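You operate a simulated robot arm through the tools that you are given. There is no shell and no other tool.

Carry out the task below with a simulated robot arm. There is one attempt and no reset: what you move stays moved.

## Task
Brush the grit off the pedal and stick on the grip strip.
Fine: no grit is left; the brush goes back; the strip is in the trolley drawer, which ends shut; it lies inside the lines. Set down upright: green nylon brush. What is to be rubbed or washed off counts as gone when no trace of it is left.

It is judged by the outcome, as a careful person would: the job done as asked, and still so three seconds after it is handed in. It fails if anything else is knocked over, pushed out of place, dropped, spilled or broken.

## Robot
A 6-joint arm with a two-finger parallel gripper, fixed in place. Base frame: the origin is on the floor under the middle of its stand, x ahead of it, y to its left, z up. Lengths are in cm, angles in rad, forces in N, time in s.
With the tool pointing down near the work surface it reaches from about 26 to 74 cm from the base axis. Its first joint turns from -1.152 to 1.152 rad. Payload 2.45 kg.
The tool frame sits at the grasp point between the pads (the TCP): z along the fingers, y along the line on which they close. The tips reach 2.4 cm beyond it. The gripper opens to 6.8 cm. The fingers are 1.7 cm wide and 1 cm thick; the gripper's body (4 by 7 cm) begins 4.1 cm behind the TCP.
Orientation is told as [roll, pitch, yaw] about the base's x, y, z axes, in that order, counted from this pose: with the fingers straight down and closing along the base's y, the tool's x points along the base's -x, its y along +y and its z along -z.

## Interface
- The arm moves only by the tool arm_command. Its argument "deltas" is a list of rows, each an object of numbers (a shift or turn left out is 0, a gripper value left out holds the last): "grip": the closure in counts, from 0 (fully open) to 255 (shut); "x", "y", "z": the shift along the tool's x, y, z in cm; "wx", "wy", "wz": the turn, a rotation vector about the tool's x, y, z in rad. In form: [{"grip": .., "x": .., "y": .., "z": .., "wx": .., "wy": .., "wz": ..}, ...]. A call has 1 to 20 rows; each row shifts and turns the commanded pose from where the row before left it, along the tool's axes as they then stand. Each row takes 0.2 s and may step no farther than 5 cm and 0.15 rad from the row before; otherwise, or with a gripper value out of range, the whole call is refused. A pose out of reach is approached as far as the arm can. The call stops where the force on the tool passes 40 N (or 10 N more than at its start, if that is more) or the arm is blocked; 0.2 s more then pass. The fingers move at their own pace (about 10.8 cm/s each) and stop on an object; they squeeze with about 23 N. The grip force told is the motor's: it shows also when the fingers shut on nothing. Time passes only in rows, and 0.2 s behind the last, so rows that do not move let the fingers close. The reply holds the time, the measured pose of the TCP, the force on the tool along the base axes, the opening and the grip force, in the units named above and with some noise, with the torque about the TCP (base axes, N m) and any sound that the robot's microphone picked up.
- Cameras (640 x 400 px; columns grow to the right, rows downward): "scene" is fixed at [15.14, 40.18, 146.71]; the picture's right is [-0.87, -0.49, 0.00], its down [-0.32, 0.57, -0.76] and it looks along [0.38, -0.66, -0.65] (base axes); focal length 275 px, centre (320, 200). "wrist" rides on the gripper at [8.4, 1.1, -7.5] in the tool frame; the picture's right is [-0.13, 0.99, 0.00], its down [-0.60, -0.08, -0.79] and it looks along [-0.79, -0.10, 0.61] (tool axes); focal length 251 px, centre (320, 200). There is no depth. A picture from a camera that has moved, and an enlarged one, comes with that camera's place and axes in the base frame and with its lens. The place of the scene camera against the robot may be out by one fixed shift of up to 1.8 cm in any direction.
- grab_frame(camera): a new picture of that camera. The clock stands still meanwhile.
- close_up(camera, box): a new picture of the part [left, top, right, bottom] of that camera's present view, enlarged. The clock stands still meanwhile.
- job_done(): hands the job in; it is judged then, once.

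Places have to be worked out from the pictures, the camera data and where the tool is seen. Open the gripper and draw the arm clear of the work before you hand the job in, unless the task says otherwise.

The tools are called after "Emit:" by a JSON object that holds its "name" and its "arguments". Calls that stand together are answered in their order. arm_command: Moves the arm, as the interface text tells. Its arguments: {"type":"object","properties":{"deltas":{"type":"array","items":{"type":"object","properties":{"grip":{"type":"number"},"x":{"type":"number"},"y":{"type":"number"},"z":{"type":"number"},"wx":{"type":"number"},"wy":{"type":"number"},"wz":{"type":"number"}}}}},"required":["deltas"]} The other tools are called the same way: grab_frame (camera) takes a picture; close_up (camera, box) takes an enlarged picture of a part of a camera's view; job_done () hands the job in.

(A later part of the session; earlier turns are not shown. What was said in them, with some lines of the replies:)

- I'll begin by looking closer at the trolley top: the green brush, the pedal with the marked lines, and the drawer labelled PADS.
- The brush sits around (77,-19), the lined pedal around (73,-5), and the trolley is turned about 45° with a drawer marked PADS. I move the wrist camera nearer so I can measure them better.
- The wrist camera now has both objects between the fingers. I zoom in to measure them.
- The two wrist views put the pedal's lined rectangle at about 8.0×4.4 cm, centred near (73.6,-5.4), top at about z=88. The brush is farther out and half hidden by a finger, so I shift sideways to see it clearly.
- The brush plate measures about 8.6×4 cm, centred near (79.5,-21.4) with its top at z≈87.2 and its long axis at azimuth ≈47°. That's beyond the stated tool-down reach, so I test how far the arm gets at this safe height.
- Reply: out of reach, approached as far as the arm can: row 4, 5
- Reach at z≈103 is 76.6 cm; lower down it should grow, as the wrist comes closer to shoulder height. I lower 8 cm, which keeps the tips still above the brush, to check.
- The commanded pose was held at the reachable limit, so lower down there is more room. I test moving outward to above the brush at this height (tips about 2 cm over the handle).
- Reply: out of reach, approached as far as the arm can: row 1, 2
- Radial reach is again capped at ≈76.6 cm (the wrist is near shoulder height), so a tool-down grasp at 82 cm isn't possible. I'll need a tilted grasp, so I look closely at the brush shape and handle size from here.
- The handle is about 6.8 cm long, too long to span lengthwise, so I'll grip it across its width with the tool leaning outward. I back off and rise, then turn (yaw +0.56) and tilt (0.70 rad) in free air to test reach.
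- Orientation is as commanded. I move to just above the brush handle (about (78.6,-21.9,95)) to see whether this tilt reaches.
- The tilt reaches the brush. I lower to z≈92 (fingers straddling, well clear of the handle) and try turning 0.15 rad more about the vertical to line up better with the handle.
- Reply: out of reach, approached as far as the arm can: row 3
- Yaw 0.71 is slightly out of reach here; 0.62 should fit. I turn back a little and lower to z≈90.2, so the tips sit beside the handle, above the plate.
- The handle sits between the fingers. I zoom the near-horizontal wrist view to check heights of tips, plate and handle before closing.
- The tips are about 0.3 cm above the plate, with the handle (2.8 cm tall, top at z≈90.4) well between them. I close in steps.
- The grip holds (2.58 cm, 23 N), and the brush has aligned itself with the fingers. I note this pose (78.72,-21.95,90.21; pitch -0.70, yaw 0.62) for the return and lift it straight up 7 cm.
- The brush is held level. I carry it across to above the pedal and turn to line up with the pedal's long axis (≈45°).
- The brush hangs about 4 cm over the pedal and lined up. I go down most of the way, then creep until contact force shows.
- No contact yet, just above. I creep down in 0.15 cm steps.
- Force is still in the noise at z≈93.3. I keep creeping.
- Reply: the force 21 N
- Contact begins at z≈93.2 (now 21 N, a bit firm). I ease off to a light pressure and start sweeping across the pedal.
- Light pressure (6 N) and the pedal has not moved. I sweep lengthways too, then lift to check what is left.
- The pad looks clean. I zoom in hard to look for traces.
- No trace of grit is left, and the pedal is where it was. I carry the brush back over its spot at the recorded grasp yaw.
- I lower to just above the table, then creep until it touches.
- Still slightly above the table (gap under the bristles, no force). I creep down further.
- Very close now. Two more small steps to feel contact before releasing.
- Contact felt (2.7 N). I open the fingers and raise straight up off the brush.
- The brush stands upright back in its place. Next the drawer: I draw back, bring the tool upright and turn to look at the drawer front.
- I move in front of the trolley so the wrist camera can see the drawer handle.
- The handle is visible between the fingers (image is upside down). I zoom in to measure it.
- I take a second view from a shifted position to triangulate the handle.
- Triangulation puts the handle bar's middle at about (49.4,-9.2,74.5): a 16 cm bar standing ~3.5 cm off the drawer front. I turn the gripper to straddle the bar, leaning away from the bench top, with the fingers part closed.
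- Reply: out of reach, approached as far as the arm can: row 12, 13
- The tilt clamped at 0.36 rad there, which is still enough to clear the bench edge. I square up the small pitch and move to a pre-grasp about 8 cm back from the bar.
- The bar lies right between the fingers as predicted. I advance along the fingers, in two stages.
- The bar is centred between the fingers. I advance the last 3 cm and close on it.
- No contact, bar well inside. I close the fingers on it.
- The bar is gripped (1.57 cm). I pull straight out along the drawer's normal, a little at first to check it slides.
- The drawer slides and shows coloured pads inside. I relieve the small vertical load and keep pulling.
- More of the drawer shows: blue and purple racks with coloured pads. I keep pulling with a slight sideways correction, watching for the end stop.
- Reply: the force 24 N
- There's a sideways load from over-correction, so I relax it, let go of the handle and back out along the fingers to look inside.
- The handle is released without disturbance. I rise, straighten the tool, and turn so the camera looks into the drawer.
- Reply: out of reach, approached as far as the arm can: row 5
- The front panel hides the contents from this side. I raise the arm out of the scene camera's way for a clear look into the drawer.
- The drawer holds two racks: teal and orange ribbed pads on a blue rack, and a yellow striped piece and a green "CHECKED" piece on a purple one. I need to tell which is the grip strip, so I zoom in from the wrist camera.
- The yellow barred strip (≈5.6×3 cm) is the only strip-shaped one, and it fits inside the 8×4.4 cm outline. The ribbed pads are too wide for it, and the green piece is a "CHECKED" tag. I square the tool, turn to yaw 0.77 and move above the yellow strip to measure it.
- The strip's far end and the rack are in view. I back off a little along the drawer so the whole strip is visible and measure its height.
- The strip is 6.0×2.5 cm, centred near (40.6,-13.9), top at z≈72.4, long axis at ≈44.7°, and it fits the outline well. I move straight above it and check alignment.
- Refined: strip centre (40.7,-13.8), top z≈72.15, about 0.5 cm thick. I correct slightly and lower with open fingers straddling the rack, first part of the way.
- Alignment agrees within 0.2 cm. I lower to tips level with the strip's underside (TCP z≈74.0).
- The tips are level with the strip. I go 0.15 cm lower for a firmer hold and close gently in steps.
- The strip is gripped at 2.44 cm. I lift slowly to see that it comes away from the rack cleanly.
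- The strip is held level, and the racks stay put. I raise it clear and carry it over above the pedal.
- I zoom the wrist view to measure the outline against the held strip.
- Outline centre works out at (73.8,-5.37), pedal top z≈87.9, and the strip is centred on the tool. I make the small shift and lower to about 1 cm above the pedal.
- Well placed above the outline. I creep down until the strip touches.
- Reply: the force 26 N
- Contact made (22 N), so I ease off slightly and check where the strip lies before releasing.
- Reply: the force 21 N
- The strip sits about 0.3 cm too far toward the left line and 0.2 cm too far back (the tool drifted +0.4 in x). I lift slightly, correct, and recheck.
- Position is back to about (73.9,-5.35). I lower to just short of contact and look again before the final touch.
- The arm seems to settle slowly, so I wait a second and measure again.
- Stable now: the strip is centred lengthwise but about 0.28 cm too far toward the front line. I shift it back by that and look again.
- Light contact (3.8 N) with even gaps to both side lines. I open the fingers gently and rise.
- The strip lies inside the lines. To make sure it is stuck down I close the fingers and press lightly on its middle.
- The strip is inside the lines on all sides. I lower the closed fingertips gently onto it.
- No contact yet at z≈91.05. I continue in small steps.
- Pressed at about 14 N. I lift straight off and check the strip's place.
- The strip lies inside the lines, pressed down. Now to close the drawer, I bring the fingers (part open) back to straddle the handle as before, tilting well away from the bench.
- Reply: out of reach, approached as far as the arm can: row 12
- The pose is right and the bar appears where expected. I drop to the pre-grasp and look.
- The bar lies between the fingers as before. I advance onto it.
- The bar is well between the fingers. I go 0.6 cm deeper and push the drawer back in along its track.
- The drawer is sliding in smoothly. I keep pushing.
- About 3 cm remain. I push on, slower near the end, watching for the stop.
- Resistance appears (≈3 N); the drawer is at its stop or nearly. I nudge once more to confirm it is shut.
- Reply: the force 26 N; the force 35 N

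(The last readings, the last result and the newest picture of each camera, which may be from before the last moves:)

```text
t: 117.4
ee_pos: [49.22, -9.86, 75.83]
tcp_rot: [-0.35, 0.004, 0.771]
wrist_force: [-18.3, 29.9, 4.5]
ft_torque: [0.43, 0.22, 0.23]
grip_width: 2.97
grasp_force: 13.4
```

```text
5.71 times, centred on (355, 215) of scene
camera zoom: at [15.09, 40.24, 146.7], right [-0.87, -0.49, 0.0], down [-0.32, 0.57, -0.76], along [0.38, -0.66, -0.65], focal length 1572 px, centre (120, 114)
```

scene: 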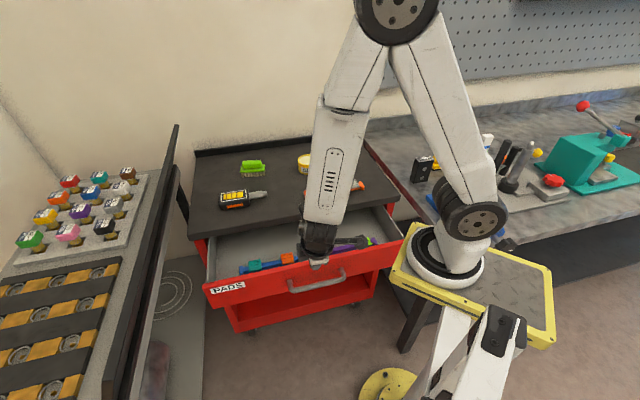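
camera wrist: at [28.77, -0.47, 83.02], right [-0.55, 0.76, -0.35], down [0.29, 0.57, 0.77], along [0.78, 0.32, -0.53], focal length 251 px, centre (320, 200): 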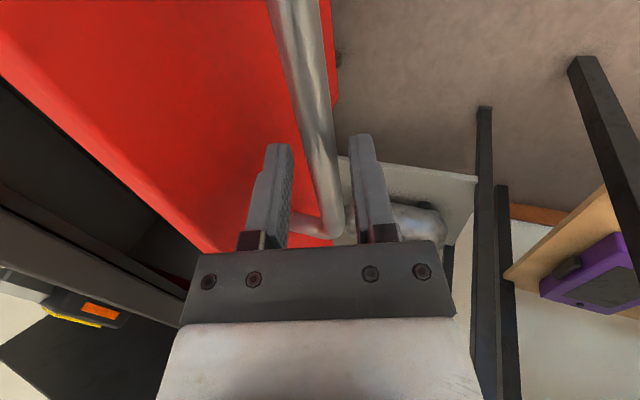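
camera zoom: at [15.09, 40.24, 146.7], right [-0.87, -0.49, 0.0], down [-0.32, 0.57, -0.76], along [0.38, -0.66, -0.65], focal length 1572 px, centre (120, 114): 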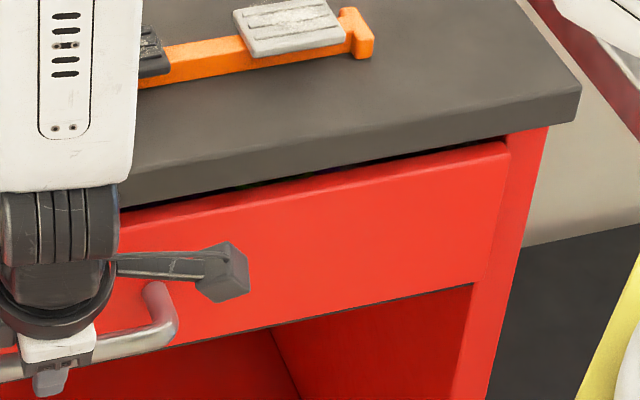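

The stop is solid (35 N), and the label is exactly where it was at the start, so the drawer is shut. I ease off to centre the bar between the fingers and back out along the fingers.

Emit:
{"name": "arm_command", "arguments": {"deltas": [{"y": 0.45, "z": -0.17}, {"y": 0.2, "z": -0.075}, {}, {}]}}

Emit:
{"name": "grab_frame", "arguments": {"camera": "wrist"}}

```text
t: 118.4
ee_pos: [49.32, -9.58, 76.08]
tcp_rot: [-0.366, -0.002, 0.769]
wrist_force: [-0.4, 1.4, -0.7]
ft_torque: [0.01, 0.04, -0.02]
grip_width: 2.9
grasp_force: 0.3
```

```text
taken
camera wrist: at [40.7, -12.8, 82.58], right [-0.55, 0.76, -0.36], down [0.29, 0.57, 0.77], along [0.78, 0.32, -0.53], focal length 251 px, centre (320, 200)
```

wrist: 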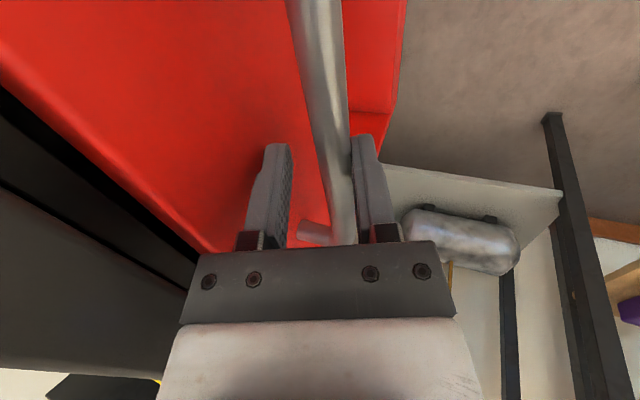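

The bar still rests near the outer finger. I move out another 0.5 cm so it is centred, then retreat.

Emit:
{"name": "arm_command", "arguments": {"deltas": [{"y": 0.45, "z": -0.17}, {}, {}, {"z": -1.5}, {"z": -3}, {"z": -3.5}, {}]}}

Emit:
{"name": "close_up", "arguments": {"camera": "scene", "box": [190, 170, 410, 320]}}

Emit:
{"name": "grab_frame", "arguments": {"camera": "wrist"}}

```text
t: 120.0
ee_pos: [46.83, -7.12, 83.48]
tcp_rot: [-0.361, 0.002, 0.768]
wrist_force: [0.1, -0.3, 0.1]
ft_torque: [0.02, -0.01, 0.03]
grip_width: 2.82
grasp_force: 0.0
```

```text
2.67 times, centred on (300, 245) of scene
camera zoom: at [15.14, 40.18, 146.71], right [-0.87, -0.49, 0.0], down [-0.32, 0.57, -0.76], along [0.38, -0.66, -0.65], focal length 734 px, centre (373, 80)
```

zoom: 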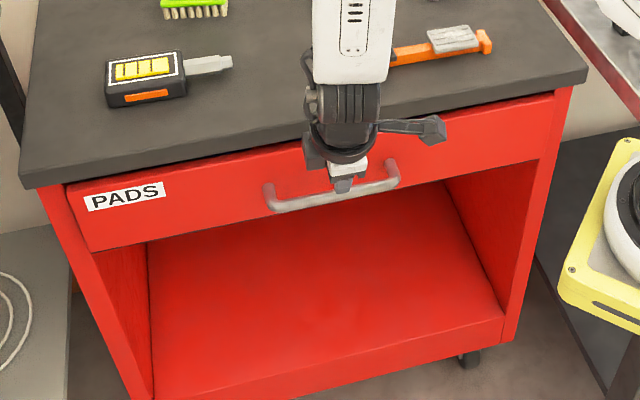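

```text
taken
camera wrist: at [38.24, -10.25, 90.02], right [-0.55, 0.76, -0.35], down [0.29, 0.57, 0.77], along [0.78, 0.32, -0.53], focal length 251 px, centre (320, 200)
```

wrist: 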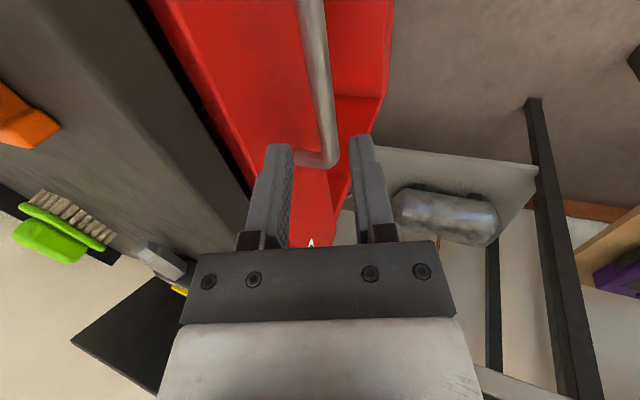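

The drawer stayed shut. I rise clear, straighten the tool, open the gripper and take a last look at everything.

Emit:
{"name": "arm_command", "arguments": {"deltas": [{"y": -1.58, "z": -4.21}, {"y": -1.58, "z": -4.21}, {"y": -1.58, "z": -4.21}, {"y": -1.58, "z": -4.21}, {"y": -1.58, "z": -4.21}, {"y": -1.58, "z": -4.21}, {"y": -1.58, "z": -4.21}, {"y": -1.58, "z": -4.21}, {"wx": -0.12, "grip": 0}, {"wx": -0.12}, {"wx": -0.12}, {}]}}

Emit:
{"name": "grab_frame", "arguments": {"camera": "scene"}}

Emit:
{"name": "close_up", "arguments": {"camera": "scene", "box": [190, 130, 400, 260]}}

Emit:
{"name": "close_up", "arguments": {"camera": "scene", "box": [218, 178, 268, 213]}}

```text
t: 122.6
ee_pos: [46.85, -7.15, 119.19]
tcp_rot: [-0.001, 0.002, 0.768]
wrist_force: [1.4, 0.2, -0.6]
ft_torque: [0.01, -0.01, 0.02]
grip_width: 6.8
grasp_force: 0.0
```

```text
taken
```

scene: 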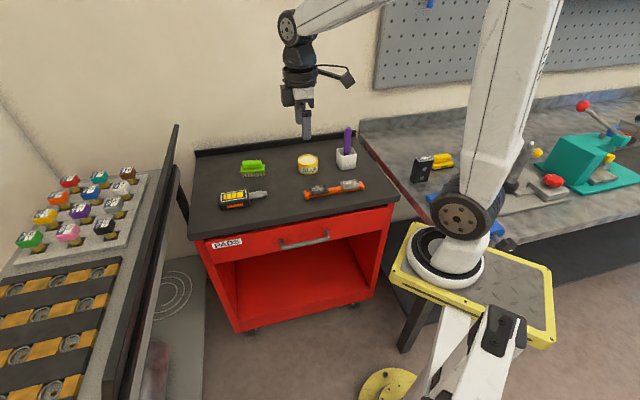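

```text
3.05 times, centred on (295, 195) of scene
camera zoom: at [15.14, 40.18, 146.71], right [-0.87, -0.49, 0.0], down [-0.32, 0.57, -0.76], along [0.38, -0.66, -0.65], focal length 838 px, centre (396, 215)
```

zoom: 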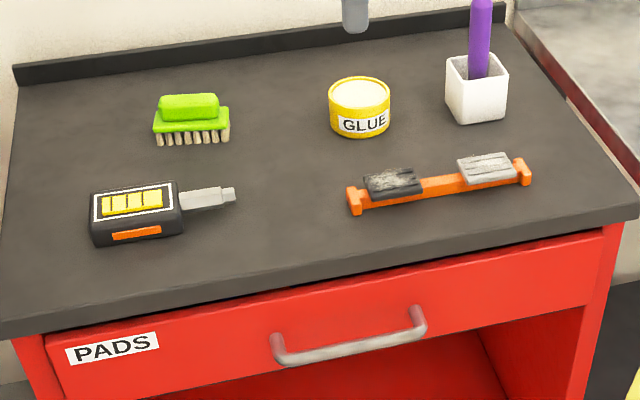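

```text
11.43 times, centred on (243, 196) of scene
camera zoom: at [15.14, 40.18, 146.71], right [-0.87, -0.49, 0.0], down [-0.32, 0.57, -0.76], along [0.38, -0.66, -0.65], focal length 3144 px, centre (1200, 251)
```

zoom: 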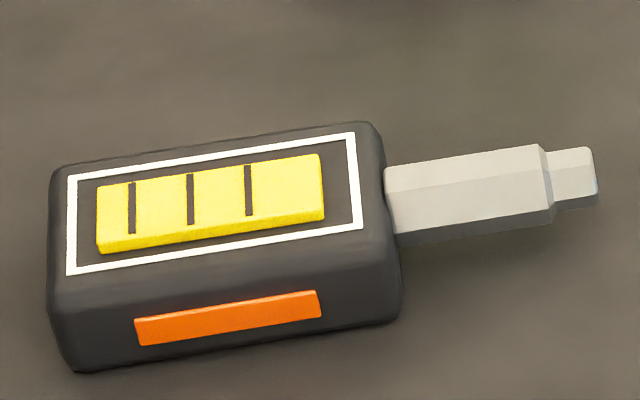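

The pedal is clean and the strip lies inside the lines. The brush stands upright in its place, the drawer is shut, nothing else has moved, and the arm is clear with the gripper open, so I hand the job in.

Emit:
{"name": "job_done", "arguments": {}}

```text
The job is handed in.
```

I brushed the pedal clean and stuck the grip strip on inside the lines, then handed the job in. I haven't seen a verdict yet.

- **Pedal:** no grit shows even at the highest zoom, and the pedal has not moved.
- **Brush:** the green brush stands upright in its original spot. It is turned about 13° from how it lay at first, because it swung into line with the fingers when I gripped it.
- **Strip:** I chose the yellow barred piece in the drawer. It was the only strip-shaped one and the right size; the ribbed teal and orange pads were too wide for the lines, and the green piece was a "CHECKED" tag. It lies inside the lines on all sides, with the smallest gap about 0.3 to 0.4 cm at the front. I pressed it down with about 14 N. I left the glue tin alone, as the task didn't mention glue.
- **Drawer:** it is shut against its stop, and the PADS label is back where it was at the start.

Nothing else on the trolley was moved. The arm is clear of the work with the gripper open.
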